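You operate a simulated robot arm through the tools that you are given. There is no shell and no other tool. Be economical: measure what you need, move in short steps, check, and stop when the job is done.

Carry out the task below with a simulated two-armed robot. There is one attempt and no reset: what you move stays moved.

JOB
Open the left drawer of the display table, put the teal tip inside, then shut the drawer. Put one of the yellow rags from the top of the cleaning table in the inside of the delivery crate. Take the brown tin and leave it on the silver panel. Put the black foot on top of the long teal carton. Shut the cleaner drawer. Put the red stop on the top of the packing table. The order is free. Set down upright: teal tip.
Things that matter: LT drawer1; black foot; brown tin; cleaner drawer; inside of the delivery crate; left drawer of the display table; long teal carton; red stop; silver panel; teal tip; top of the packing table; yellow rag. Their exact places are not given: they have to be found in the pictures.

It is judged by the outcome, as a careful person would: the job done as asked, and still so three seconds after it is handed in. It fails if anything else is knocked over, pushed out of place, dropped, spilled or broken.

ROBOT AND FRAMES
Two 7-joint arms with two-finger parallel grippers on one trunk, on a base that drives. Base frame: it is fixed to the floor where the robot stands at the start and does not move with it; the origin is under the middle of the robot, x ahead of it, y to its left, z up. Lengths are in mm, angles in degrees, forces in N, time in s.
The left shoulder is at the start at [84, 101, 897], the right one opposite. With the tool pointing down near the work surface each hand reaches from about 280 to 580 mm from the robot's upright axis, wherever it stands, measured 20 degrees to its own side. Places, roughly: LT drawer1 [700, 100, 600]; black foot (4x4x4 cm) [-7200, -8600, 800]; brown tin [-6500, -11250, 750]; cleaner drawer [-8000, -6500, 900]; inside of the delivery crate [-4600, -10000, 700]; left drawer of the display table [600, 100, 600]; long teal carton [-4750, -9250, 750]; red stop (3x3x4 cm) [-8200, -5000, 800]; silver panel (12x10x2 cm) [-6900, -10300, 800]; teal tip (5x5x5 cm) [700, 300, 800]; top of the packing table [-7300, -8500, 800]; yellow rag (5x7x3 cm) [-6100, -11600, 800]; yellow rag (7x10x3 cm) [-6100, -12100, 800]. Payload 2.4 kg a hand.
Tool frame (each hand has its own): the origin (TCP) lies between the finger pads and is the grasp point; the fingertips stand 24 mm ahead of it; z points along the fingers, y is the line along which they close. The gripper opens to 68 mm. The fingers are 17 mm wide and 10 mm thick; the gripper's body (40 by 70 mm) begins 41 mm behind the TCP.
Orientation is told as [roll, pitch, yaw] about the base's x, y, z axes, in that order, counted from this pose: with the fingers straight down and closing along the base's y, the tool's x points along the base's -x, its y along +y and its z along -z.

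CONTROLS
- The arms move only by the tool nudge_tool. It takes "left_deltas", "right_deltas" or both (then of equal length, played together; a hand with none holds still); each is a list of rows, each an object of numbers (a shift or turn left out is 0, a gripper value left out holds the last): "rx", "ry", "rz": the turn, a rotation vector about the tool's x, y, z in degrees; "x", "y", "z": the shift along the tool's x, y, z in mm; "claw": the finger opening in mm, from 0 to 68. In form: [{"rx": .., "ry": .., "rz": .., "x": .., "y": .., "z": .., "claw": ..}, ...]. A call has 1 to 8 rows; each row is the pose to reach, as a shift and turn from the pose commanded when the call began, along the tool's axes at that moment. A row lasts 0.2 s, in which the tool goes at most 50 mm and 8.6 degrees; a call with a longer step from one row to the next is refused whole, and so is a gripper value outside its range. Where a pose cannot be reached the arm comes as near as it can. A force on the tool above 40 N (or 10 N above the force at the start of the call, whichever is more), or a blocked arm, ends the call early, and 0.2 s more pass. Each finger travels about 72 mm/s and halts on what it meets, pressing with about 24 N; the grip force reading is that of the motor and also rises with nothing between the fingers. The clock runs only during rows and for 0.2 s after the last one: add rows that repeat a pose to give the fingers time. It gives the time, the measured TCP pose, the force on the tool (base axes), the opening and the grip force at its end, in the units of the frame above (readings bear some noise), with the torque about the TCP (base axes, N m) and any sound that the robot's microphone picked up.
- Cameras (640 x 400 px; columns grow to the right, rows downward): "scene" is now at [178.6, 16.9, 1054.2]; the picture's right is [0.15, -0.99, -0.00], its down [-0.56, -0.08, -0.82] and it looks along [0.81, 0.12, -0.57] (base axes); focal length 214 px, centre (320, 200). "left" rides on the left gripper at [84, -11, -75] in its tool frame; the picture's right is [0.13, 0.99, 0.00], its down [-0.60, 0.08, -0.79] and it looks along [-0.79, 0.10, 0.61] (tool axes); focal length 251 px, centre (320, 200). "right" rides on the right gripper at [84, 11, -75] in its tool frame; the picture's right is [-0.13, 0.99, 0.00], its down [-0.60, -0.08, -0.79] and it looks along [-0.79, -0.10, 0.61] (tool axes); focal length 251 px, centre (320, 200).
- snapshot(camera): a new picture of that camera. No time passes.
- raise_lower(by): slides the trunk up (or, below 0, down) by that many mm; the arms and the scene camera ride with it, the base frame stays. It gives what a move gives, with no picture.
- roll_base(legs): drives the robot by 1 to 6 legs, each [ahead, left, turn to the left] in mm, mm and degrees, along the robot's own axes; the way and the turn of a leg run together, so that a leg with both is an arc; at most 1500 mm and 180 degrees a leg. The arms and the cameras ride along, it lands a little off, and it stops where it bumps. It gives what a move gives.
- turn_head(pan, tilt): turns the head with the scene camera to pan (to the left, within 86 degrees either way) and tilt (down, from -29 to 69), counted from straight ahead of the robot. It gives what a move gives.
- locate(camera, pixels): there is no depth. For up to 12 entries [column, row, z] of the newest picture of that camera ("zoom" is the newest enlarged one), the place [x, y] in the base frame at which the ray of that pixel passes the height z, good to about 3 mm, but the place of the scene camera against the robot may be out by one fixed shift of up to 12 mm in any direction. No time passes.
- inspect(camera, box): a new picture of the part [left, top, right, bottom] of that camera's present view, enlarged. No time passes.
- finish_job(): hands the job in; it is judged then, once.

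Keep the steps short. Do not move on a guess: measure, check each grasp and each placing, and mend mistakes. In all there are 131 turns and 162 pictures (those below and enlarged ones count). Leave the grippers open and the arms clear of the work at the hand-in unless told otherwise, and finish with a single line.

The tools are called after "Request:" as a command line: name --argument value ..., lists and objects as JSON in quotes. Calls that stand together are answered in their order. nudge_tool: Moves the arms, as the interface text tells. Its arguments: {"type":"object","properties":{"left_deltas":{"type":"array"},"right_deltas":{"type":"array"}},"required":[]} The other tools are called the same way: raise_lower (by) slides the trunk up or down; roll_base (legs) drives the base; turn_head (pan, tilt) turns the head that bears the scene camera; snapshot (camera) takes a picture; locate (camera, pixels) gives the place at which the rays of pixels pass given heights; inspect (camera, box) takes an enlarged picture of a part of a camera's view; finish_job () hands the job in.

At the start:

```text
time_s: 0.0
left_eef_pos: [371.9, 137.7, 1043.7]
left_orientation: [-0.1, 0.2, 0.0]
left_ft_force: [0.6, -0.3, 0.1]
left_ft_torque: [-0.02, 0.01, 0.01]
left_gripper_width: 68.0
left_finger_force: 0.1
right_eef_pos: [416.6, -173.8, 1005.3]
right_orientation: [-0.1, 0.0, 0.0]
right_ft_force: [0.8, 0.5, -0.2]
right_ft_torque: [-0.05, -0.01, 0.01]
right_gripper_width: 67.8
right_finger_force: 0.1
trunk travel left (down, up): [-115.0, 735.0]
robot x, y, heading: [0.9, -1.6, -0.2]
head pan, tilt: [8.4, 34.8]
```

scene: 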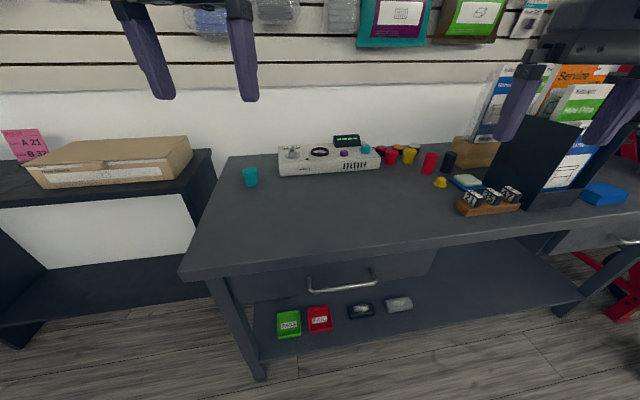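
right: 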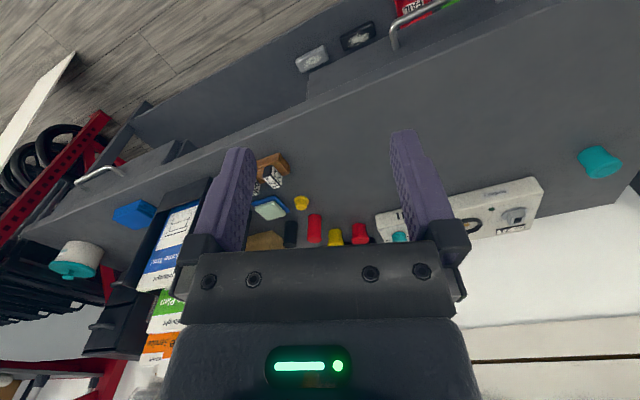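
left: 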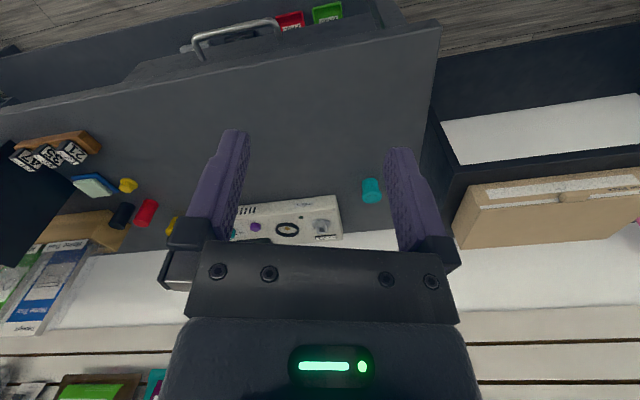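

I see the teal tip at scene (250,177) and the drawer handle at (342,284). I'll measure them at several heights from two cameras to find their true heights.

Request:
locate --camera "scene" --pixels '[[250, 186, 720], [250, 186, 760], [250, 186, 800], [181, 275, 720], [181, 275, 760], [181, 275, 800], [310, 290, 600], [310, 290, 640], [376, 283, 600], [376, 283, 640], [376, 283, 680]]'

Request:
locate --camera "left" --pixels '[[372, 180, 720], [372, 180, 760], [372, 180, 800], [440, 22, 720], [440, 22, 760], [440, 22, 800], [278, 22, 600], [278, 22, 640], [278, 22, 680], [195, 40, 600], [195, 40, 640], [195, 40, 680]]'

Request:
inspect --camera "scene" --box '[180, 120, 500, 320]'

Request:
inspect --camera "left" --box '[160, 0, 480, 200]'

```text
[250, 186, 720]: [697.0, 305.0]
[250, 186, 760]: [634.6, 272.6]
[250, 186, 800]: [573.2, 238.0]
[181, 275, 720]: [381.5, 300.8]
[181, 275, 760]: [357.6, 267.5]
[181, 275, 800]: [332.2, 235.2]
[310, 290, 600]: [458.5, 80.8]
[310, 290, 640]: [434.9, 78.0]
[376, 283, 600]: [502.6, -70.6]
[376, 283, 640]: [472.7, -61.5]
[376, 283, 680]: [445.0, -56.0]
```

```text
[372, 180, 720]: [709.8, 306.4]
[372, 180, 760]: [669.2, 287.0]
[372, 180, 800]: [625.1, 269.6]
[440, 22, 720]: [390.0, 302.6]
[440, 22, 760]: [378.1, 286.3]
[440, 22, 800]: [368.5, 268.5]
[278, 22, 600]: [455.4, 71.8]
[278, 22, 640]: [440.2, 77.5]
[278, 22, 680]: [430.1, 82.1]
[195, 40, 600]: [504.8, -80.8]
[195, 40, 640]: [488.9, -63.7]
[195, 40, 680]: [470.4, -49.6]
```

```text
2.00 times, centred on (340, 220) of scene
```

zoom: 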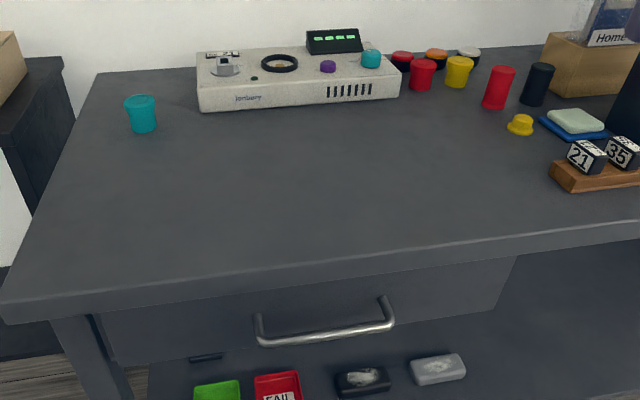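

```text
2.00 times, centred on (320, 100) of left
```

zoom: 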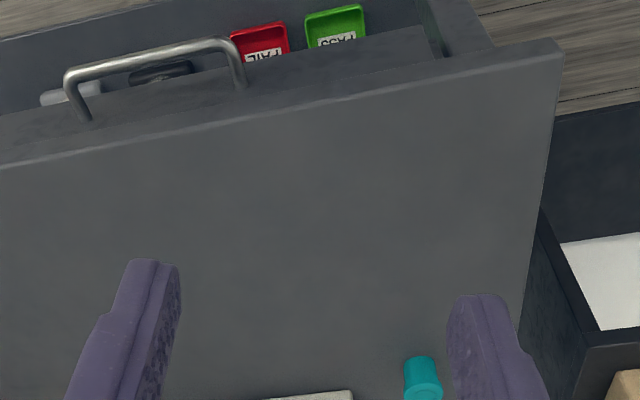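

Reading the pairs, the tabletop is near z≈718, the table is turned about 18° to the left, and the handle bar sits near z≈620. I'll turn the base 18° left to face the drawer squarely, then look down at the base clearance.

Request:
roll_base --legs '[[0, 0, 18]]'

Request:
turn_head --pan 0 --tilt 60

Request:
snapshot --camera "scene"

Request:
snapshot --camera "right"

```text
time_s: 1.4
left_eef_pos: [309.1, 249.3, 1043.6]
left_orientation: [-0.1, 0.1, 18.2]
left_ft_force: [0.5, -0.6, -0.5]
left_ft_torque: [0.05, 0.0, 0.02]
left_gripper_width: 68.1
left_finger_force: 0.0
right_eef_pos: [450.6, -33.7, 1005.9]
right_orientation: [-0.1, 0.0, 18.3]
right_ft_force: [0.3, -0.1, -0.2]
right_ft_torque: [0.02, 0.0, -0.01]
right_gripper_width: 68.2
right_finger_force: 0.0
trunk travel left (down, up): [-115.0, 735.0]
robot x, y, heading: [-0.5, 2.6, 18.4]
head pan, tilt: [8.4, 34.8]
```

```text
time_s: 2.3
left_eef_pos: [309.4, 248.2, 1043.8]
left_orientation: [-0.2, 0.1, 18.2]
left_ft_force: [1.0, -0.3, 0.3]
left_ft_torque: [-0.02, -0.02, -0.04]
left_gripper_width: 67.7
left_finger_force: 0.0
right_eef_pos: [448.8, -34.2, 1006.8]
right_orientation: [0.0, 0.0, 18.3]
right_ft_force: [0.0, 0.2, -1.3]
right_ft_torque: [0.01, 0.02, 0.02]
right_gripper_width: 67.9
right_finger_force: 0.0
trunk travel left (down, up): [-115.0, 735.0]
robot x, y, heading: [-1.6, -1.7, 18.3]
head pan, tilt: [0.0, 60.0]
```

```text
156 pictures are left
```

scene: 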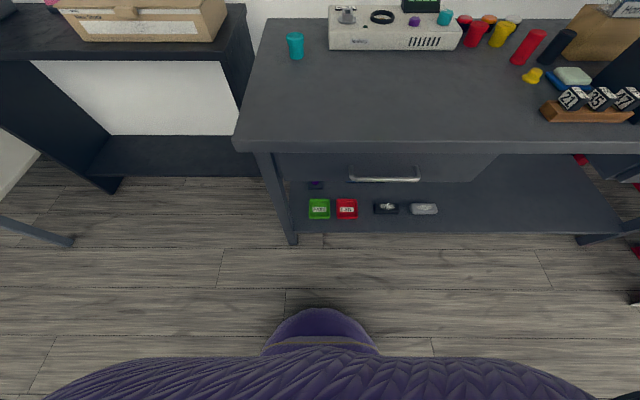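

```text
155 pictures are left
```

right: 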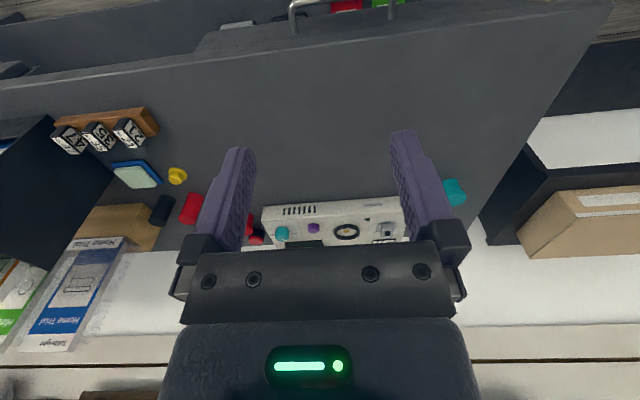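

The tabletop edge is nearly level in the picture now. Next I'll measure the base front at row 308, the leg foot, the edge, and the handle.

Request:
locate --camera "scene" --pixels '[[320, 308, 0], [320, 308, 200], [320, 308, 400], [292, 244, 0], [234, 139, 718], [234, 149, 690], [560, 146, 718], [349, 180, 620], [420, 178, 620], [295, 58, 718], [400, 232, 200]]'

Request:
locate --camera "right" --pixels '[[290, 5, 620], [393, 18, 620], [612, 5, 718], [456, 204, 718], [295, 30, 620]]'

Request:
inspect --camera "scene" --box '[220, 120, 540, 320]'

```text
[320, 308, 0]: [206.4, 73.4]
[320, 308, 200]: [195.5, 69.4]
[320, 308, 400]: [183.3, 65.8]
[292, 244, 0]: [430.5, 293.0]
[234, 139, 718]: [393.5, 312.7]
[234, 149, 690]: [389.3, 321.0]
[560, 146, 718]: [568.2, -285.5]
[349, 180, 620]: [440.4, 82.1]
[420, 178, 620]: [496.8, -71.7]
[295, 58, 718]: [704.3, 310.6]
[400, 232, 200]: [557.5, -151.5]
```

```text
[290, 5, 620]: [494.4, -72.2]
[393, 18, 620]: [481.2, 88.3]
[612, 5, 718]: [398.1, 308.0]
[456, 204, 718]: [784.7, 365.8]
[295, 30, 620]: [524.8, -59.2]
```

```text
2.00 times, centred on (380, 220) of scene
```

zoom: 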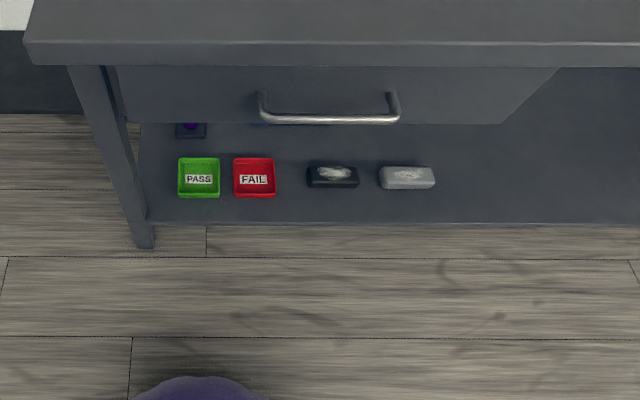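

The base front sits about 215 mm out, and the legs and shelf are at about 490 mm. Driving 215 mm ahead is therefore safe and brings the tip within the left arm's reach. I'll correct the heading by −1.5° and shift a little right on the way.

Request:
roll_base --legs '[[0, 0, -1.5], [215, -15, 0]]'

Request:
turn_head --pan 0 --tilt 45

Request:
snapshot --camera "left"

Request:
snapshot --camera "scene"

```text
time_s: 4.3
left_eef_pos: [525.8, 288.5, 1043.3]
left_orientation: [-0.2, 0.1, 16.7]
left_ft_force: [0.2, -0.4, 0.2]
left_ft_torque: [0.0, 0.03, -0.01]
left_gripper_width: 68.1
left_finger_force: 0.0
right_eef_pos: [659.2, 1.9, 1005.7]
right_orientation: [-0.1, 0.0, 16.7]
right_ft_force: [0.6, 0.0, -0.1]
right_ft_torque: [-0.01, 0.0, 0.0]
right_gripper_width: 68.0
right_finger_force: 0.0
trunk travel left (down, up): [-115.0, 735.0]
robot x, y, heading: [209.4, 45.9, 16.7]
head pan, tilt: [0.0, 60.0]
```

```text
time_s: 5.1
left_eef_pos: [525.5, 286.7, 1043.4]
left_orientation: [-0.1, 0.1, 16.6]
left_ft_force: [0.3, -0.1, -0.1]
left_ft_torque: [0.04, 0.01, -0.02]
left_gripper_width: 68.1
left_finger_force: 0.1
right_eef_pos: [659.5, 1.3, 1005.6]
right_orientation: [0.1, 0.0, 16.8]
right_ft_force: [-0.3, 0.1, -0.3]
right_ft_torque: [0.03, -0.01, 0.04]
right_gripper_width: 68.0
right_finger_force: 0.2
trunk travel left (down, up): [-115.0, 735.0]
robot x, y, heading: [210.4, 45.1, 16.5]
head pan, tilt: [0.0, 45.0]
```

```text
153 pictures are left
```

left: 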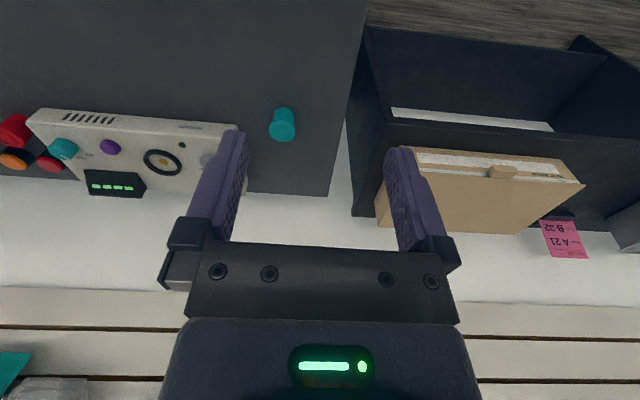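

```text
152 pictures are left
```

scene: 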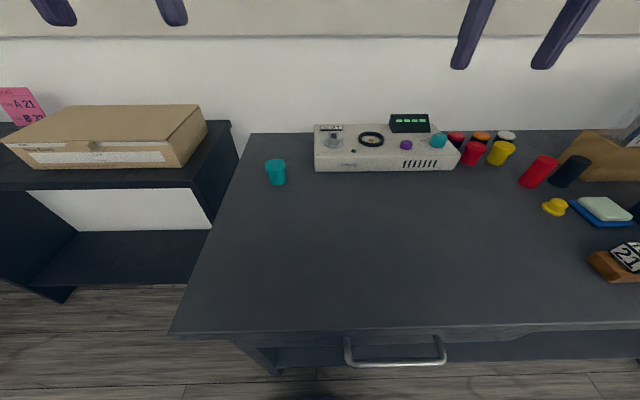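

I'll measure the tip's base and rim in both cameras.

Request:
locate --camera "left" --pixels '[[284, 113, 720], [282, 131, 765], [269, 130, 765], [296, 131, 765], [335, 195, 718], [238, 125, 760], [238, 125, 718]]'

Request:
locate --camera "scene" --pixels '[[277, 182, 720], [275, 163, 765], [265, 163, 765], [285, 163, 765], [169, 335, 718], [640, 322, 718], [252, 133, 718], [345, 362, 620], [445, 362, 620]]'

Request:
inspect --camera "left" --box '[200, 60, 360, 160]'

```text
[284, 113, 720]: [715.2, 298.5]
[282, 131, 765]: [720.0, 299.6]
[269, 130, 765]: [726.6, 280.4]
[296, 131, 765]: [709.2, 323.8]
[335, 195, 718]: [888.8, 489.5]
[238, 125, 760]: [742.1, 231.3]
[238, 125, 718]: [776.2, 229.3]
```

```text
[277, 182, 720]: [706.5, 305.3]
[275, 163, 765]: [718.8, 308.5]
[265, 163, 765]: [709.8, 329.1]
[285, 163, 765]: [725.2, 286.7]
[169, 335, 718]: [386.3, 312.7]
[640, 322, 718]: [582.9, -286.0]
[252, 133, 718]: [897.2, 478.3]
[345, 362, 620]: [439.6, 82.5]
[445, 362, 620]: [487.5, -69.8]
```

```text
4.00 times, centred on (280, 110) of left
```

zoom: 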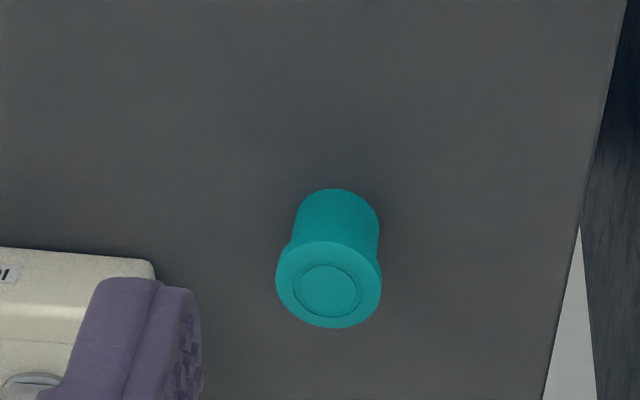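

The tip's centre is at about (718, 301) with a rim about 45 mm wide, and the table yaw is about 18°. I'll move the left hand over it, still high.

Request:
nudge_tool --left_deltas '[{"x": -38, "y": -8}, {"x": -76, "y": -16}, {"x": -114, "y": -24}, {"x": -152, "y": -33}, {"x": -188, "y": -40}, {"x": -188, "y": -40, "z": 50}, {"x": -188, "y": -40, "z": 100}, {"x": -188, "y": -40, "z": 150}]'

Request:
snapshot --camera "left"

```text
time_s: 6.9
left_eef_pos: [678.0, 285.8, 879.2]
left_orientation: [-0.1, 0.1, 16.6]
left_ft_force: [0.3, -0.6, -0.1]
left_ft_torque: [0.02, -0.01, -0.03]
left_gripper_width: 67.8
left_finger_force: 0.1
left hand out of reach, approached as far as the arm can: row 2, 3, 4, 5, 6, 7, 8
right_eef_pos: [658.2, 0.9, 1006.1]
right_orientation: [0.0, 0.0, 16.7]
right_ft_force: [0.0, -0.2, -0.1]
right_ft_torque: [0.01, -0.01, -0.03]
right_gripper_width: 67.9
right_finger_force: 0.1
trunk travel left (down, up): [-115.0, 735.0]
robot x, y, heading: [206.9, 47.1, 16.6]
head pan, tilt: [0.0, 45.0]
```

```text
150 pictures are left
```

left: 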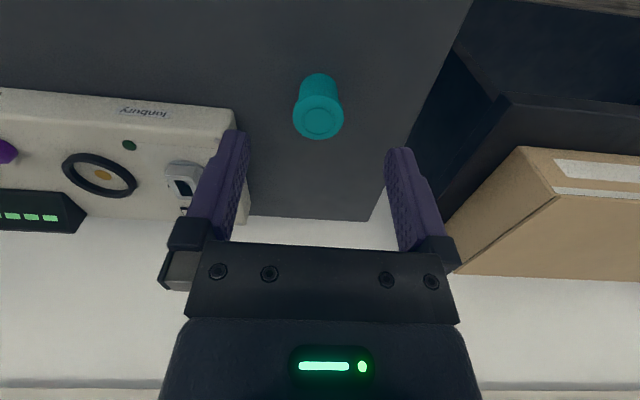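

The arm reached its limit at this height. Before going lower I'll re-measure the tip from this closer view.

Request:
locate --camera "left" --pixels '[[318, 118, 768], [320, 83, 722], [293, 116, 768], [344, 118, 768]]'

Request:
nudge_tool --left_deltas '[{"z": 30}, {"z": 60}]'

```text
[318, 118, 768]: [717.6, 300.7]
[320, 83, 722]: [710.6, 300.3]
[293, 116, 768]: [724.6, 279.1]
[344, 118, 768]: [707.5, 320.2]
```

```text
time_s: 7.5
left_eef_pos: [675.9, 283.5, 821.5]
left_orientation: [-0.1, 0.0, 16.6]
left_ft_force: [0.8, 0.2, -0.3]
left_ft_torque: [0.04, -0.01, 0.03]
left_gripper_width: 67.6
left_finger_force: 0.0
right_eef_pos: [659.0, 1.4, 1004.6]
right_orientation: [0.0, 0.0, 16.7]
right_ft_force: [-0.3, 0.7, 0.4]
right_ft_torque: [-0.01, 0.03, -0.01]
right_gripper_width: 68.0
right_finger_force: 0.0
trunk travel left (down, up): [-115.0, 735.0]
robot x, y, heading: [209.8, 43.6, 16.8]
head pan, tilt: [0.0, 45.0]
```

The commanded pose follows where the hand actually is. I'll try moving 41 mm forward at this lower height.

Request:
nudge_tool --left_deltas '[{"x": -20, "y": 3}, {"x": -41, "y": 5}, {"x": -41, "y": 5}]'

```text
time_s: 8.3
left_eef_pos: [692.8, 290.8, 822.4]
left_orientation: [-0.1, 0.1, 16.6]
left_ft_force: [0.4, 0.3, 0.1]
left_ft_torque: [-0.04, -0.02, 0.0]
left_gripper_width: 67.9
left_finger_force: 0.0
left hand out of reach, approached as far as the arm can: row 2, 3
right_eef_pos: [659.7, 1.9, 1006.8]
right_orientation: [0.0, -0.1, 16.6]
right_ft_force: [-0.7, 0.2, 0.2]
right_ft_torque: [0.01, 0.02, -0.02]
right_gripper_width: 67.7
right_finger_force: 0.0
trunk travel left (down, up): [-115.0, 735.0]
robot x, y, heading: [208.4, 50.2, 16.4]
head pan, tilt: [0.0, 45.0]
```

I'm about 23 mm short, so I'll drive the base 25 mm ahead. The foot and handle clearances still allow it.

Request:
roll_base --legs '[[25, 2, 0]]'

Request:
snapshot --camera "left"

```text
time_s: 9.1
left_eef_pos: [716.0, 300.3, 819.3]
left_orientation: [-0.1, 0.1, 16.6]
left_ft_force: [0.0, 0.0, -0.5]
left_ft_torque: [0.03, 0.04, -0.03]
left_gripper_width: 67.9
left_finger_force: 0.0
right_eef_pos: [682.0, 11.5, 1006.8]
right_orientation: [0.0, -0.2, 16.7]
right_ft_force: [0.2, 1.4, 0.2]
right_ft_torque: [0.0, 0.01, 0.0]
right_gripper_width: 67.7
right_finger_force: 0.1
trunk travel left (down, up): [-115.0, 735.0]
robot x, y, heading: [231.5, 54.7, 16.5]
head pan, tilt: [0.0, 45.0]
```

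```text
149 pictures are left
```

left: 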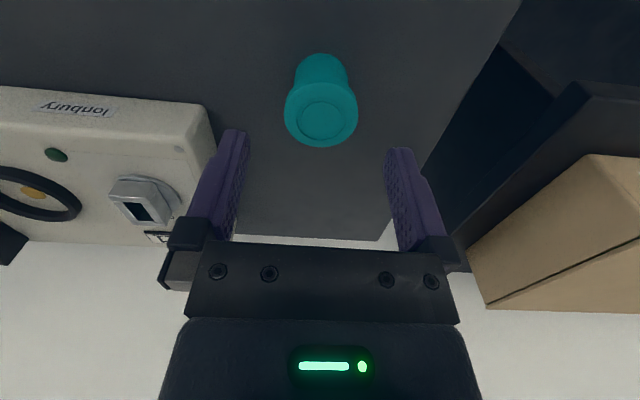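

Request:
locate --camera "left" --pixels '[[320, 118, 768], [322, 65, 720], [285, 115, 768], [358, 118, 768]]'

```text
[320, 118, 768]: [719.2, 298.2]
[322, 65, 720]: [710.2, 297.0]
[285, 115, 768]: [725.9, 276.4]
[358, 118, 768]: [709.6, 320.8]
```

The centre is at (716, 298) and the hand is right above it. I'll descend to z≈752 and close.

Request:
nudge_tool --left_deltas '[{"z": 22}, {"z": 44}, {"z": 66}, {"z": 66, "claw": 50}, {"z": 66, "claw": 30}, {"z": 66, "claw": 20}, {"z": 66, "claw": 20}]'

Request:
snapshot --camera "left"

```text
time_s: 10.7
left_eef_pos: [715.2, 301.3, 754.6]
left_orientation: [-0.1, 0.1, 16.7]
left_ft_force: [0.7, 0.9, 2.5]
left_ft_torque: [-0.01, -0.07, 0.03]
left_gripper_width: 43.0
left_finger_force: 23.9
right_eef_pos: [682.4, 11.6, 1006.5]
right_orientation: [0.0, 0.0, 16.7]
right_ft_force: [0.2, 0.7, -0.3]
right_ft_torque: [0.0, 0.0, -0.01]
right_gripper_width: 68.0
right_finger_force: 0.0
trunk travel left (down, up): [-115.0, 735.0]
robot x, y, heading: [232.6, 53.9, 16.8]
head pan, tilt: [0.0, 45.0]
```

```text
148 pictures are left
```

left: 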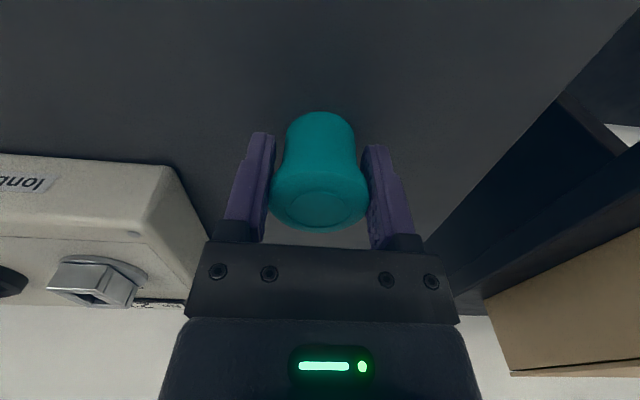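

The tip is gripped (43 mm wide, 24 N). I'll lift it, then back the base away and face 18°.

Request:
nudge_tool --left_deltas '[{"z": -40}, {"z": -80}, {"z": -120}, {"z": -150}]'

Request:
roll_base --legs '[[-300, 20, 0], [0, 0, 1.4]]'

Request:
snapshot --camera "left"

Request:
snapshot --camera "scene"

```text
time_s: 11.7
left_eef_pos: [696.6, 296.6, 889.3]
left_orientation: [-0.1, 0.1, 16.7]
left_ft_force: [-0.3, 0.1, -0.5]
left_ft_torque: [-0.01, 0.02, -0.03]
left_gripper_width: 43.1
left_finger_force: 24.1
left hand out of reach, approached as far as the arm can: row 2, 3, 4
right_eef_pos: [682.9, 10.1, 1006.0]
right_orientation: [0.0, 0.0, 16.7]
right_ft_force: [-0.3, 0.4, -0.6]
right_ft_torque: [-0.02, 0.02, 0.02]
right_gripper_width: 68.0
right_finger_force: 0.1
trunk travel left (down, up): [-115.0, 735.0]
robot x, y, heading: [236.2, 58.6, 16.5]
head pan, tilt: [0.0, 45.0]
```

```text
time_s: 14.1
left_eef_pos: [397.3, 240.4, 889.9]
left_orientation: [-0.2, 0.0, 18.1]
left_ft_force: [-0.2, 0.0, -1.2]
left_ft_torque: [0.03, 0.03, 0.02]
left_gripper_width: 43.0
left_finger_force: 23.8
right_eef_pos: [389.7, -43.4, 1004.7]
right_orientation: [-0.1, 0.0, 18.1]
right_ft_force: [0.1, -0.3, -0.1]
right_ft_torque: [-0.01, 0.03, -0.02]
right_gripper_width: 68.0
right_finger_force: 0.0
trunk travel left (down, up): [-115.0, 735.0]
robot x, y, heading: [-59.6, -10.8, 18.3]
head pan, tilt: [0.0, 45.0]
```

```text
147 pictures are left
```

left: 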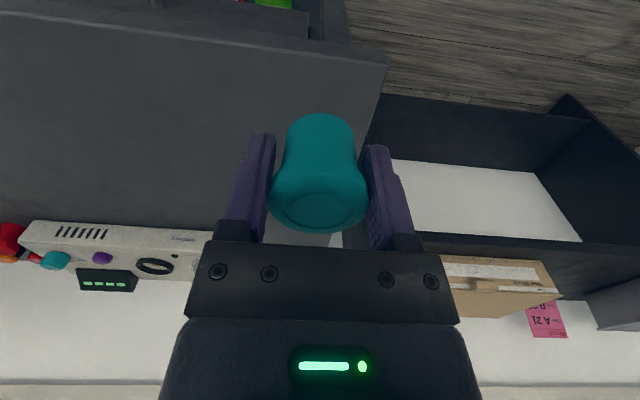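

```text
146 pictures are left
```

scene: 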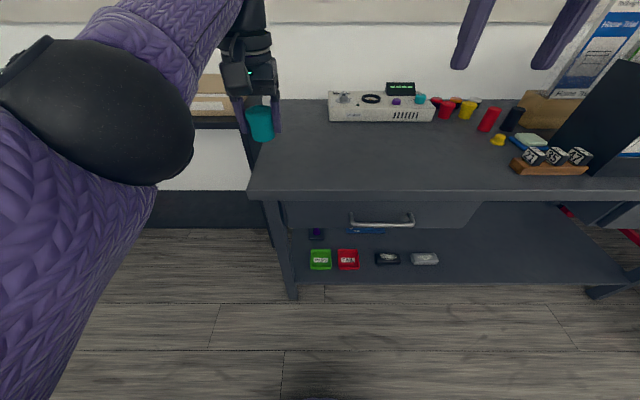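

The tip is held upright and well clear. Next I'll turn the right hand from pointing down to pointing forward with its fingers closing vertically, in two calls of about 60° each, staying high and clear.

Request:
nudge_tool --right_deltas '[{"rx": -4.9, "ry": -4.9, "rz": 4.9}, {"rx": -9.8, "ry": -9.8, "rz": 9.8}, {"rx": -14.7, "ry": -14.7, "rz": 14.7}, {"rx": -19.6, "ry": -19.6, "rz": 19.6}, {"rx": -24.5, "ry": -24.5, "rz": 24.5}, {"rx": -29.4, "ry": -29.4, "rz": 29.4}, {"rx": -34.6, "ry": -34.6, "rz": 34.6}]'

```text
refused: row 7 steps farther than a row can; nothing moved
```

Request:
nudge_tool --right_deltas '[{"rx": -4.9, "ry": -4.9, "rz": 4.9}, {"rx": -9.8, "ry": -9.8, "rz": 9.8}, {"rx": -14.7, "ry": -14.7, "rz": 14.7}, {"rx": -19.6, "ry": -19.6, "rz": 19.6}, {"rx": -24.5, "ry": -24.5, "rz": 24.5}, {"rx": -29.4, "ry": -29.4, "rz": 29.4}, {"rx": -34.3, "ry": -34.3, "rz": 34.3}]'

```text
time_s: 15.7
left_eef_pos: [399.3, 240.5, 887.7]
left_orientation: [-0.2, 0.1, 18.2]
left_ft_force: [0.6, 0.3, -0.4]
left_ft_torque: [-0.03, -0.02, -0.03]
left_gripper_width: 43.1
left_finger_force: 24.0
right_eef_pos: [391.2, -46.0, 1006.2]
right_orientation: [44.6, -19.4, -26.5]
right_ft_force: [-0.7, 0.3, 0.3]
right_ft_torque: [-0.03, 0.03, -0.02]
right_gripper_width: 68.0
right_finger_force: 0.1
trunk travel left (down, up): [-115.0, 735.0]
robot x, y, heading: [-57.5, -9.6, 18.0]
head pan, tilt: [0.0, 45.0]
```

The reach held throughout, so I'll do the second half.

Request:
nudge_tool --right_deltas '[{"rx": -4.4, "ry": -4.4, "rz": 4.4}, {"rx": -8.8, "ry": -8.8, "rz": 8.8}, {"rx": -13.2, "ry": -13.2, "rz": 13.2}, {"rx": -17.6, "ry": -17.6, "rz": 17.6}, {"rx": -22, "ry": -22, "rz": 22}, {"rx": -26.4, "ry": -26.4, "rz": 26.4}, {"rx": -30.8, "ry": -30.8, "rz": 30.8}, {"rx": -35, "ry": -35, "rz": 35}]'

Request:
snapshot --camera "right"

```text
time_s: 17.5
left_eef_pos: [399.7, 240.6, 888.8]
left_orientation: [-0.1, -0.1, 18.2]
left_ft_force: [-0.1, -0.1, -0.2]
left_ft_torque: [-0.01, -0.01, 0.0]
left_gripper_width: 42.6
left_finger_force: 23.9
right_eef_pos: [390.4, -45.6, 1006.9]
right_orientation: [90.1, 0.1, -72.0]
right_ft_force: [0.4, -0.1, 0.1]
right_ft_torque: [-0.02, 0.02, -0.04]
right_gripper_width: 68.1
right_finger_force: 0.2
trunk travel left (down, up): [-115.0, 735.0]
robot x, y, heading: [-60.0, -6.9, 18.0]
head pan, tilt: [0.0, 45.0]
```

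```text
145 pictures are left
```

right: 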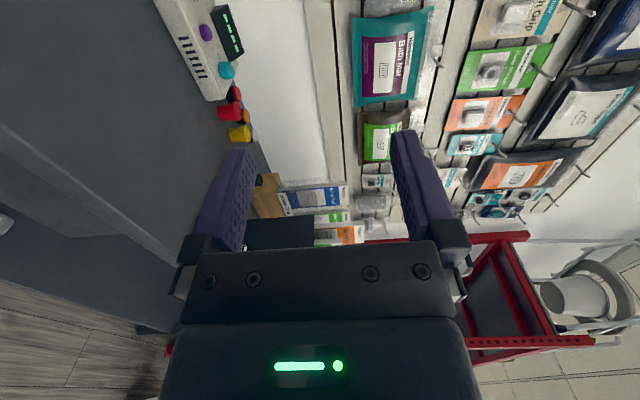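

The right hand now points forward and level at the table's yaw, with its y axis pointing up. I'll lower it to near handle height, staying about 60 mm in front of the bar.

Request:
nudge_tool --right_deltas '[{"y": -49}, {"y": -98}, {"y": -147}, {"y": -196}, {"y": -245}, {"y": -294}, {"y": -340}]'

Request:
snapshot --camera "right"

Request:
snapshot --camera "scene"

```text
time_s: 19.1
left_eef_pos: [398.6, 241.1, 889.3]
left_orientation: [-0.1, 0.1, 18.1]
left_ft_force: [0.7, 0.7, -0.8]
left_ft_torque: [0.01, 0.0, 0.01]
left_gripper_width: 43.2
left_finger_force: 24.1
right_eef_pos: [409.3, -42.3, 946.3]
right_orientation: [89.8, 0.0, -71.8]
right_ft_force: [-0.3, -0.8, -0.2]
right_ft_torque: [-0.02, 0.03, -0.01]
right_gripper_width: 68.3
right_finger_force: 0.0
right hand out of reach, approached as far as the arm can: row 1, 2, 3, 4, 5, 6, 7
trunk travel left (down, up): [-115.0, 735.0]
robot x, y, heading: [-57.1, -10.7, 18.0]
head pan, tilt: [0.0, 45.0]
```

```text
144 pictures are left
```

right: 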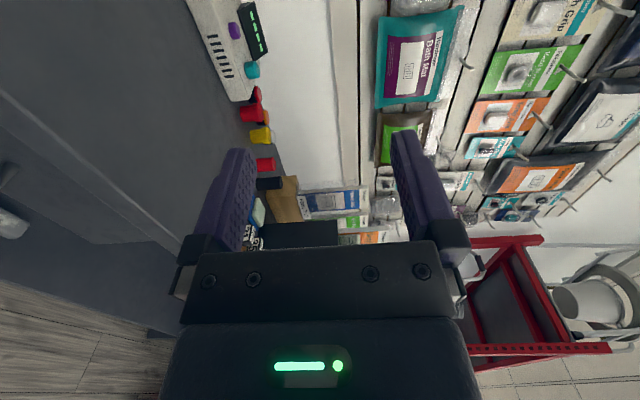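

```text
143 pictures are left
```

scene: 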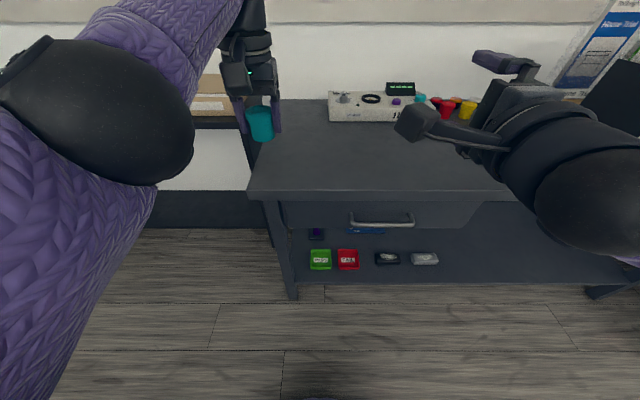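

The arm is too folded at this distance. I'll back the base 120 mm, then extend forward and lower in the free space in front of the table.

Request:
roll_base --legs '[[-120, 0, 0]]'

Request:
nudge_tool --right_deltas '[{"z": 40}, {"z": 80}, {"z": 80, "y": -49}, {"z": 80, "y": -98}, {"z": 80, "y": -147}, {"z": 80, "y": -196}, {"z": 80, "y": -245}, {"z": 80, "y": -280}]'

Request:
snapshot --camera "right"

Request:
snapshot --camera "scene"

```text
time_s: 20.3
left_eef_pos: [285.0, 205.5, 889.8]
left_orientation: [-0.1, 0.0, 18.2]
left_ft_force: [0.2, 0.0, -0.3]
left_ft_torque: [-0.01, 0.05, 0.04]
left_gripper_width: 43.1
left_finger_force: 24.4
right_eef_pos: [296.9, -77.1, 945.6]
right_orientation: [89.8, -0.1, -71.7]
right_ft_force: [0.3, -0.1, -0.5]
right_ft_torque: [0.03, 0.03, -0.02]
right_gripper_width: 67.9
right_finger_force: 0.1
trunk travel left (down, up): [-115.0, 735.0]
robot x, y, heading: [-173.1, -45.4, 18.2]
head pan, tilt: [0.0, 45.0]
```

```text
time_s: 22.1
left_eef_pos: [285.3, 205.8, 889.8]
left_orientation: [-0.1, 0.0, 18.3]
left_ft_force: [0.1, -0.3, -0.6]
left_ft_torque: [-0.03, 0.02, -0.02]
left_gripper_width: 43.0
left_finger_force: 23.7
right_eef_pos: [371.8, -68.2, 953.8]
right_orientation: [89.4, -0.1, -71.6]
right_ft_force: [-0.4, 0.4, 0.2]
right_ft_torque: [0.04, -0.02, -0.02]
right_gripper_width: 68.2
right_finger_force: 0.0
right hand out of reach, approached as far as the arm can: row 1, 2, 3, 4, 5, 6, 7, 8
trunk travel left (down, up): [-115.0, 735.0]
robot x, y, heading: [-173.2, -45.5, 18.1]
head pan, tilt: [0.0, 45.0]
```

```text
142 pictures are left
```

right: 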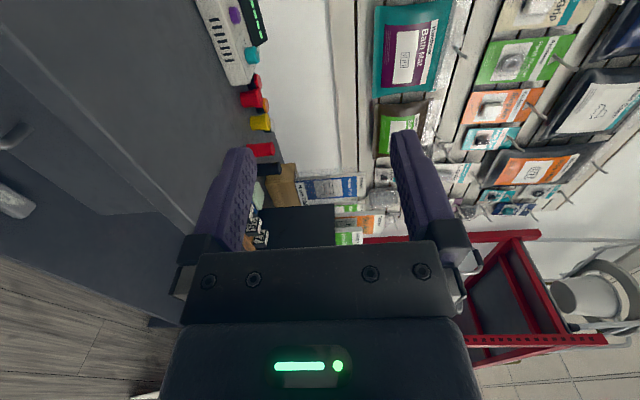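

```text
141 pictures are left
```

scene: 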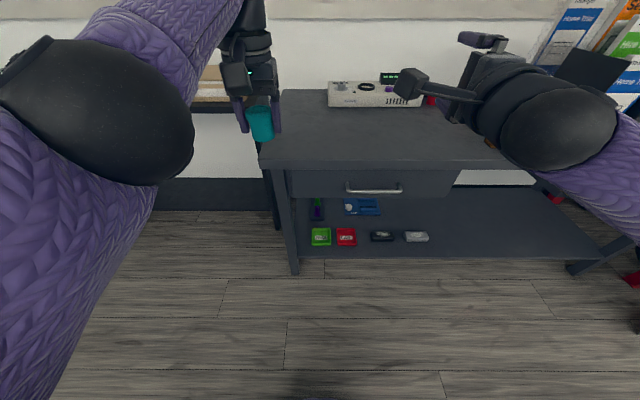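

Something in the wrist is blocking the descent in this fully level pose. I'll tilt the fingers 43° downward (still in the vertical plane) and try lowering again.

Request:
nudge_tool --right_deltas '[{"rx": 8.5}, {"rx": 17}, {"rx": 25.5}, {"rx": 34}, {"rx": 42.5}]'

Request:
nudge_tool --right_deltas '[{"y": -35, "z": 35}, {"y": -70, "z": 70}, {"y": -105, "z": 105}, {"y": -140, "z": 140}]'

```text
time_s: 23.3
left_eef_pos: [284.3, 205.1, 889.3]
left_orientation: [-0.1, 0.0, 18.2]
left_ft_force: [0.2, -0.2, -0.3]
left_ft_torque: [0.04, 0.02, -0.02]
left_gripper_width: 43.3
left_finger_force: 24.1
right_eef_pos: [376.0, -69.0, 958.1]
right_orientation: [47.1, 0.0, -71.6]
right_ft_force: [-0.5, -0.7, -0.3]
right_ft_torque: [-0.02, -0.02, -0.02]
right_gripper_width: 67.6
right_finger_force: 0.1
trunk travel left (down, up): [-115.0, 735.0]
robot x, y, heading: [-173.9, -45.1, 18.0]
head pan, tilt: [0.0, 45.0]
```

```text
time_s: 24.3
left_eef_pos: [285.1, 205.1, 889.4]
left_orientation: [0.0, 0.1, 18.2]
left_ft_force: [0.6, -0.7, -0.3]
left_ft_torque: [0.05, 0.02, 0.03]
left_gripper_width: 42.9
left_finger_force: 23.6
right_eef_pos: [385.0, -70.6, 759.4]
right_orientation: [47.4, 0.0, -71.7]
right_ft_force: [-0.9, -0.1, -0.5]
right_ft_torque: [-0.02, 0.01, 0.0]
right_gripper_width: 67.9
right_finger_force: 0.0
trunk travel left (down, up): [-115.0, 735.0]
robot x, y, heading: [-174.1, -47.7, 18.2]
head pan, tilt: [0.0, 45.0]
```

With the tilt the hand goes down freely, now at z=759. I'll lower further to about 655 and shift 45 mm left to centre on the handle, then look.

Request:
nudge_tool --right_deltas '[{"x": 22, "y": -30, "z": 30}, {"x": 45, "y": -60, "z": 60}, {"x": 45, "y": -75, "z": 70}]'

Request:
snapshot --camera "right"

Request:
inspect --camera "scene" --box '[220, 80, 540, 280]'

```text
time_s: 25.1
left_eef_pos: [285.5, 205.6, 888.6]
left_orientation: [-0.2, 0.0, 18.2]
left_ft_force: [-0.1, 0.8, 0.0]
left_ft_torque: [0.03, 0.0, -0.01]
left_gripper_width: 43.1
left_finger_force: 23.7
right_eef_pos: [371.6, -26.1, 657.6]
right_orientation: [47.2, 0.1, -71.6]
right_ft_force: [0.6, 0.3, -0.2]
right_ft_torque: [0.03, 0.02, 0.0]
right_gripper_width: 68.0
right_finger_force: 0.1
trunk travel left (down, up): [-115.0, 735.0]
robot x, y, heading: [-171.3, -46.7, 18.3]
head pan, tilt: [0.0, 45.0]
```

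```text
140 pictures are left
```

right: 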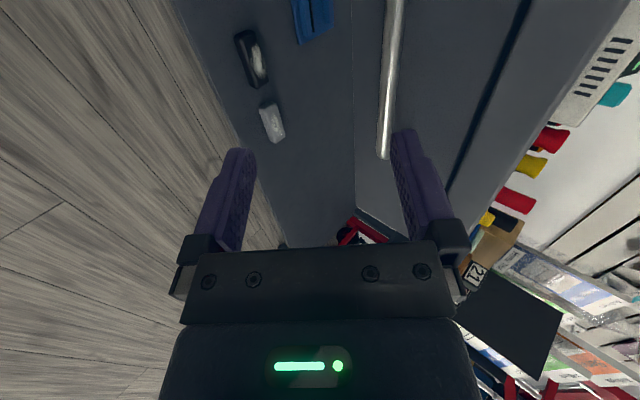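

```text
2.00 times, centred on (380, 180) of scene
```

zoom: 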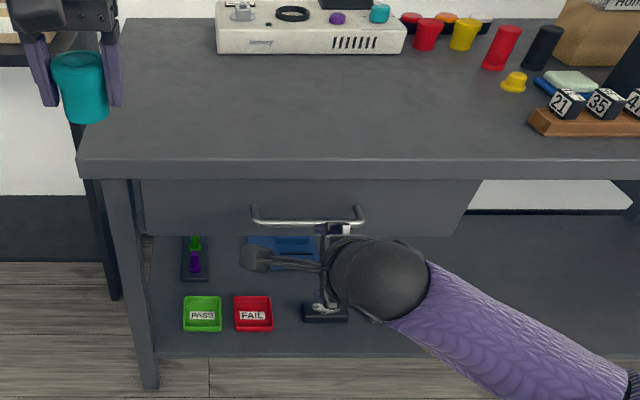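

The bar shows at right-camera column ~388. I'll measure its height by intersecting both cameras' rays.

Request:
locate --camera "right" --pixels '[[388, 80, 600], [388, 80, 620], [388, 80, 640], [388, 80, 660], [383, 155, 600], [383, 155, 620], [383, 155, 640], [383, 155, 660]]'

Request:
locate --camera "zoom" --pixels '[[254, 221, 600], [254, 221, 620], [254, 221, 640], [254, 221, 660], [362, 223, 600], [362, 223, 620], [362, 223, 640], [362, 223, 660]]'

```text
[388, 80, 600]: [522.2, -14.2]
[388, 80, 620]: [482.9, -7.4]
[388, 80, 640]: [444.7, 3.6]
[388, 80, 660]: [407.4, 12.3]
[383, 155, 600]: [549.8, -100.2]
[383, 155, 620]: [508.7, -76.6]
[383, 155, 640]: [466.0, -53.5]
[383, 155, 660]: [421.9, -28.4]
```

```text
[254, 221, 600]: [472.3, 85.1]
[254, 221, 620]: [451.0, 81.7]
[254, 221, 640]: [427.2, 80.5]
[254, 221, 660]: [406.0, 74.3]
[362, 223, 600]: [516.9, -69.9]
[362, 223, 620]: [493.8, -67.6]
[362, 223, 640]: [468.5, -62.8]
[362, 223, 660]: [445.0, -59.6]
```

Combining the cameras puts the bar centre at forward distance n≈444 mm and z≈630. A flatter finger angle gives better clearance to the drawer face, so I'll try flattening 25° here.

Request:
nudge_tool --right_deltas '[{"rx": -8.3}, {"rx": -16.6}, {"rx": -25}, {"rx": -33}]'

Request:
snapshot --camera "right"

```text
time_s: 26.1
left_eef_pos: [285.5, 204.3, 890.0]
left_orientation: [-0.1, 0.1, 18.1]
left_ft_force: [-0.2, 0.4, -0.3]
left_ft_torque: [0.0, 0.0, 0.0]
left_gripper_width: 42.9
left_finger_force: 23.6
right_eef_pos: [371.5, -14.6, 670.8]
right_orientation: [53.9, 0.1, -69.8]
right_ft_force: [0.6, 0.2, -0.3]
right_ft_torque: [-0.01, 0.0, 0.02]
right_gripper_width: 67.9
right_finger_force: 0.0
right hand out of reach, approached as far as the arm can: row 1, 2, 3, 4
trunk travel left (down, up): [-115.0, 735.0]
robot x, y, heading: [-173.2, -46.3, 18.2]
head pan, tilt: [0.0, 45.0]
```

```text
138 pictures are left
```

right: 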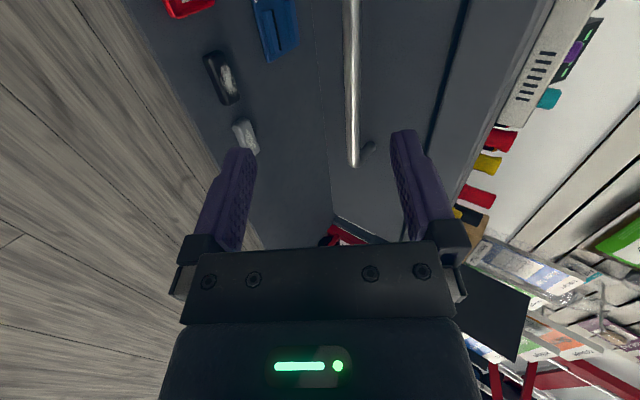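

The tilt limit eases when the hand is higher relative to the shoulder. I'll lower the trunk 110 mm, raise the hand back up, and flatten further.

Request:
raise_lower --by -110

Request:
nudge_tool --right_deltas '[{"y": 32, "z": -24}, {"y": 64, "z": -48}, {"y": 64, "z": -48, "rx": -8}, {"y": 64, "z": -48, "rx": -16}, {"y": 64, "z": -48, "rx": -20}]'

```text
time_s: 27.6
left_eef_pos: [306.4, 212.0, 731.2]
left_orientation: [-0.1, 6.3, 18.2]
left_ft_force: [-0.4, -0.5, -0.8]
left_ft_torque: [-0.01, -0.01, 0.01]
left_gripper_width: 42.8
left_finger_force: 23.8
right_eef_pos: [371.7, -14.8, 542.1]
right_orientation: [51.1, 0.1, -69.8]
right_ft_force: [-0.7, 0.3, 0.4]
right_ft_torque: [-0.03, -0.02, -0.02]
right_gripper_width: 68.0
right_finger_force: 0.0
trunk travel left (down, up): [-5.0, 845.0]
robot x, y, heading: [-170.9, -47.5, 18.2]
head pan, tilt: [0.0, 45.0]
```

```text
time_s: 28.8
left_eef_pos: [306.1, 211.8, 730.2]
left_orientation: [0.0, 6.5, 18.3]
left_ft_force: [0.0, -0.6, -0.8]
left_ft_torque: [0.02, 0.01, 0.0]
left_gripper_width: 43.0
left_finger_force: 23.9
right_eef_pos: [374.4, -13.9, 620.5]
right_orientation: [59.0, 0.0, -69.8]
right_ft_force: [-0.3, -0.2, 0.2]
right_ft_torque: [-0.02, 0.0, 0.0]
right_gripper_width: 68.0
right_finger_force: 0.0
right hand out of reach, approached as far as the arm can: row 4, 5
trunk travel left (down, up): [-5.0, 845.0]
robot x, y, heading: [-174.0, -47.6, 18.4]
head pan, tilt: [0.0, 45.0]
```

The tilt is now 31°. I'll see whether a more extended arm flattens further by moving 50 mm forward, which is still short of the bar, and flattening.

Request:
nudge_tool --right_deltas '[{"z": 25, "y": 15}, {"z": 25, "y": 15, "rx": -8}, {"z": 25, "y": 15, "rx": -16}, {"z": 25, "y": 15, "rx": -24}]'

Request:
snapshot --camera "right"

Request:
snapshot --camera "scene"

```text
time_s: 29.8
left_eef_pos: [305.8, 212.2, 730.6]
left_orientation: [0.0, 6.4, 18.1]
left_ft_force: [-0.2, -0.5, -0.6]
left_ft_torque: [0.01, 0.0, 0.0]
left_gripper_width: 42.6
left_finger_force: 24.1
right_eef_pos: [401.9, 0.2, 621.1]
right_orientation: [58.9, 0.1, -69.8]
right_ft_force: [-0.1, -0.6, -0.3]
right_ft_torque: [0.03, -0.01, -0.05]
right_gripper_width: 67.9
right_finger_force: 0.1
right hand out of reach, approached as far as the arm can: row 2, 3, 4
trunk travel left (down, up): [-5.0, 845.0]
robot x, y, heading: [-170.7, -47.8, 18.2]
head pan, tilt: [0.0, 45.0]
```

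```text
137 pictures are left
```

right: 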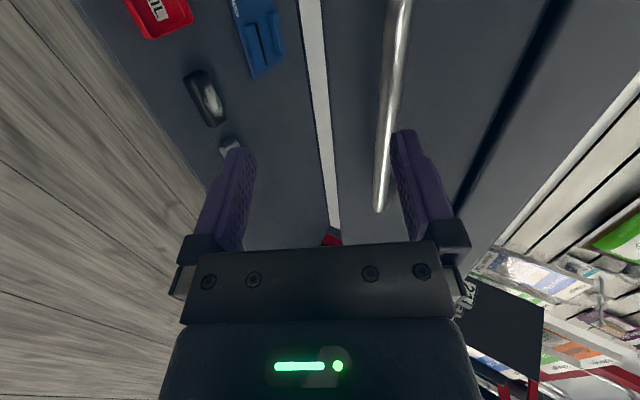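

```text
136 pictures are left
```

scene: 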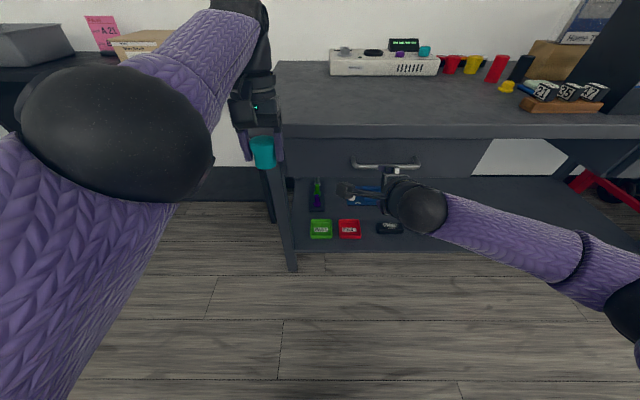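

In the tool frame the bar lies at y≈+39 and z≈+48, which agrees with both cameras. I'll narrow the opening to 36, shift up 39, then advance 20 mm and check.

Request:
nudge_tool --right_deltas '[{"y": 20, "claw": 50}, {"y": 39, "claw": 36}, {"y": 39, "claw": 36, "z": 10}, {"y": 39, "claw": 36, "z": 20}]'

Request:
snapshot --camera "right"

```text
time_s: 30.8
left_eef_pos: [305.8, 211.3, 730.9]
left_orientation: [0.0, 6.4, 18.1]
left_ft_force: [-0.2, -0.4, -0.2]
left_ft_torque: [-0.01, -0.02, 0.02]
left_gripper_width: 43.0
left_finger_force: 23.2
right_eef_pos: [437.2, 9.7, 643.6]
right_orientation: [59.0, 0.0, -69.8]
right_ft_force: [0.1, -0.1, 0.4]
right_ft_torque: [0.02, -0.01, 0.01]
right_gripper_width: 36.0
right_finger_force: 0.1
trunk travel left (down, up): [-5.0, 845.0]
robot x, y, heading: [-172.2, -48.5, 18.2]
head pan, tilt: [0.0, 45.0]
```

```text
135 pictures are left
```

right: 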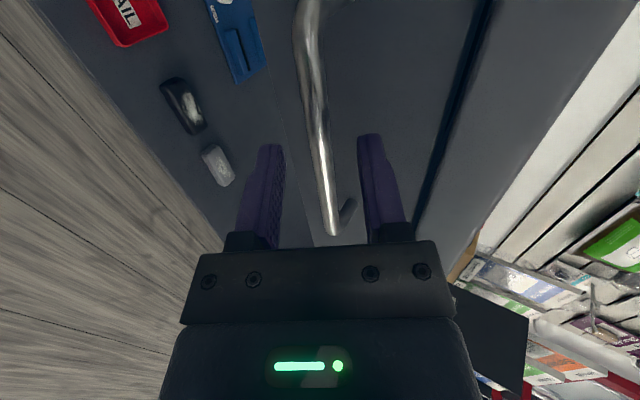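

The bar is centred between the fingers. I'll advance 15 mm more and close on it.

Request:
nudge_tool --right_deltas '[{"z": 8}, {"z": 15}, {"z": 15, "claw": 20}, {"z": 15, "claw": 4}, {"z": 15, "claw": 0}, {"z": 15, "claw": 0}]'

Request:
snapshot --camera "right"

```text
time_s: 32.2
left_eef_pos: [307.3, 211.3, 731.9]
left_orientation: [-0.1, 6.4, 18.2]
left_ft_force: [-0.2, 1.0, 0.2]
left_ft_torque: [-0.02, 0.0, 0.02]
left_gripper_width: 43.0
left_finger_force: 23.7
right_eef_pos: [448.7, 15.3, 635.7]
right_orientation: [59.0, 0.1, -69.9]
right_ft_force: [1.1, -0.2, -1.0]
right_ft_torque: [0.37, 0.13, -0.28]
right_gripper_width: 11.8
right_finger_force: 31.9
trunk travel left (down, up): [-5.0, 845.0]
robot x, y, heading: [-172.3, -44.9, 18.2]
head pan, tilt: [0.0, 45.0]
```

```text
134 pictures are left
```

right: 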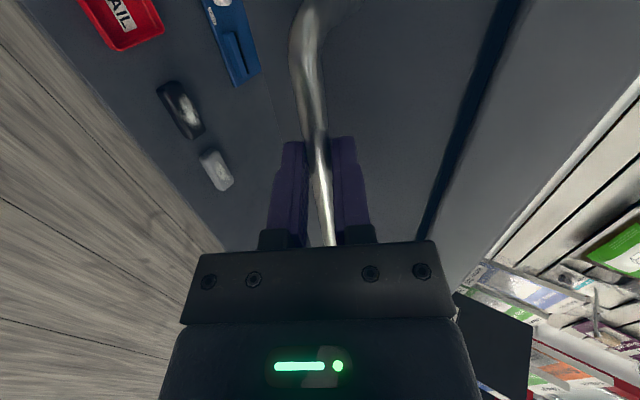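

I have the 12 mm bar gripped. I'll pull the drawer by driving straight back 170 mm.

Request:
roll_base --legs '[[-170, 0, 0]]'

Request:
snapshot --camera "scene"

```text
time_s: 33.6
left_eef_pos: [145.7, 158.2, 730.7]
left_orientation: [-0.1, 6.4, 18.1]
left_ft_force: [-1.2, 0.1, -0.4]
left_ft_torque: [0.03, 0.01, -0.01]
left_gripper_width: 42.9
left_finger_force: 24.0
right_eef_pos: [287.7, -37.3, 635.8]
right_orientation: [58.9, 0.1, -69.8]
right_ft_force: [-5.6, 9.1, -1.4]
right_ft_torque: [0.53, 0.24, 0.03]
right_gripper_width: 12.0
right_finger_force: 32.0
trunk travel left (down, up): [-5.0, 845.0]
robot x, y, heading: [-337.7, -98.3, 17.9]
head pan, tilt: [0.0, 45.0]
```

```text
133 pictures are left
```

scene: 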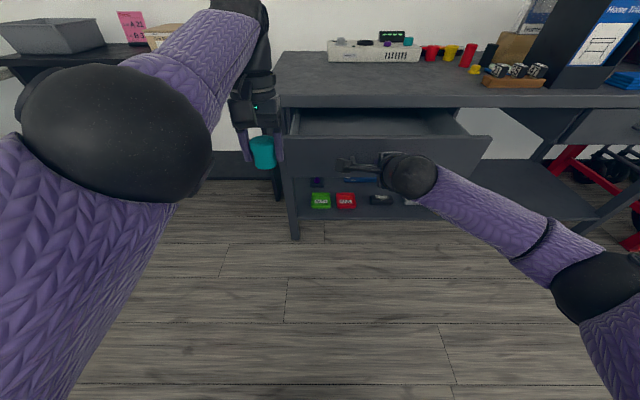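

The drawer slid out about 167 mm with light force. I'll pull 45 mm more for working room.

Request:
roll_base --legs '[[-45, 0, 0]]'

Request:
turn_head --pan 0 --tilt 40

Request:
inspect --camera "scene" --box '[220, 40, 540, 240]'

```text
time_s: 34.5
left_eef_pos: [103.1, 145.0, 731.2]
left_orientation: [-0.1, 6.4, 18.1]
left_ft_force: [0.4, -0.1, -0.3]
left_ft_torque: [-0.02, 0.03, 0.0]
left_gripper_width: 42.8
left_finger_force: 23.6
right_eef_pos: [245.7, -51.7, 635.9]
right_orientation: [59.0, 0.2, -69.7]
right_ft_force: [-3.9, 3.5, -1.5]
right_ft_torque: [0.43, 0.17, -0.18]
right_gripper_width: 11.5
right_finger_force: 32.7
trunk travel left (down, up): [-5.0, 845.0]
robot x, y, heading: [-375.7, -114.3, 18.2]
head pan, tilt: [0.0, 45.0]
```

```text
time_s: 35.2
left_eef_pos: [102.8, 144.0, 731.1]
left_orientation: [0.0, 6.4, 18.1]
left_ft_force: [0.0, -0.3, 0.1]
left_ft_torque: [0.02, -0.02, -0.03]
left_gripper_width: 42.9
left_finger_force: 24.5
right_eef_pos: [244.6, -51.7, 637.1]
right_orientation: [59.0, 0.2, -69.6]
right_ft_force: [-0.4, 0.9, 0.0]
right_ft_torque: [0.36, 0.11, -0.3]
right_gripper_width: 11.9
right_finger_force: 32.2
trunk travel left (down, up): [-5.0, 845.0]
robot x, y, heading: [-380.0, -112.4, 18.1]
head pan, tilt: [0.0, 40.0]
```

```text
2.00 times, centred on (380, 140) of scene
```

zoom: 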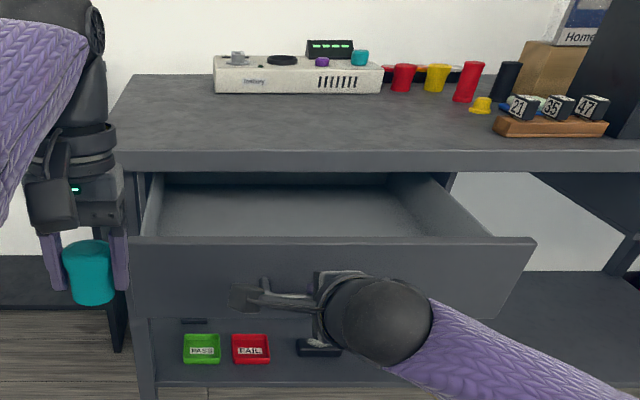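

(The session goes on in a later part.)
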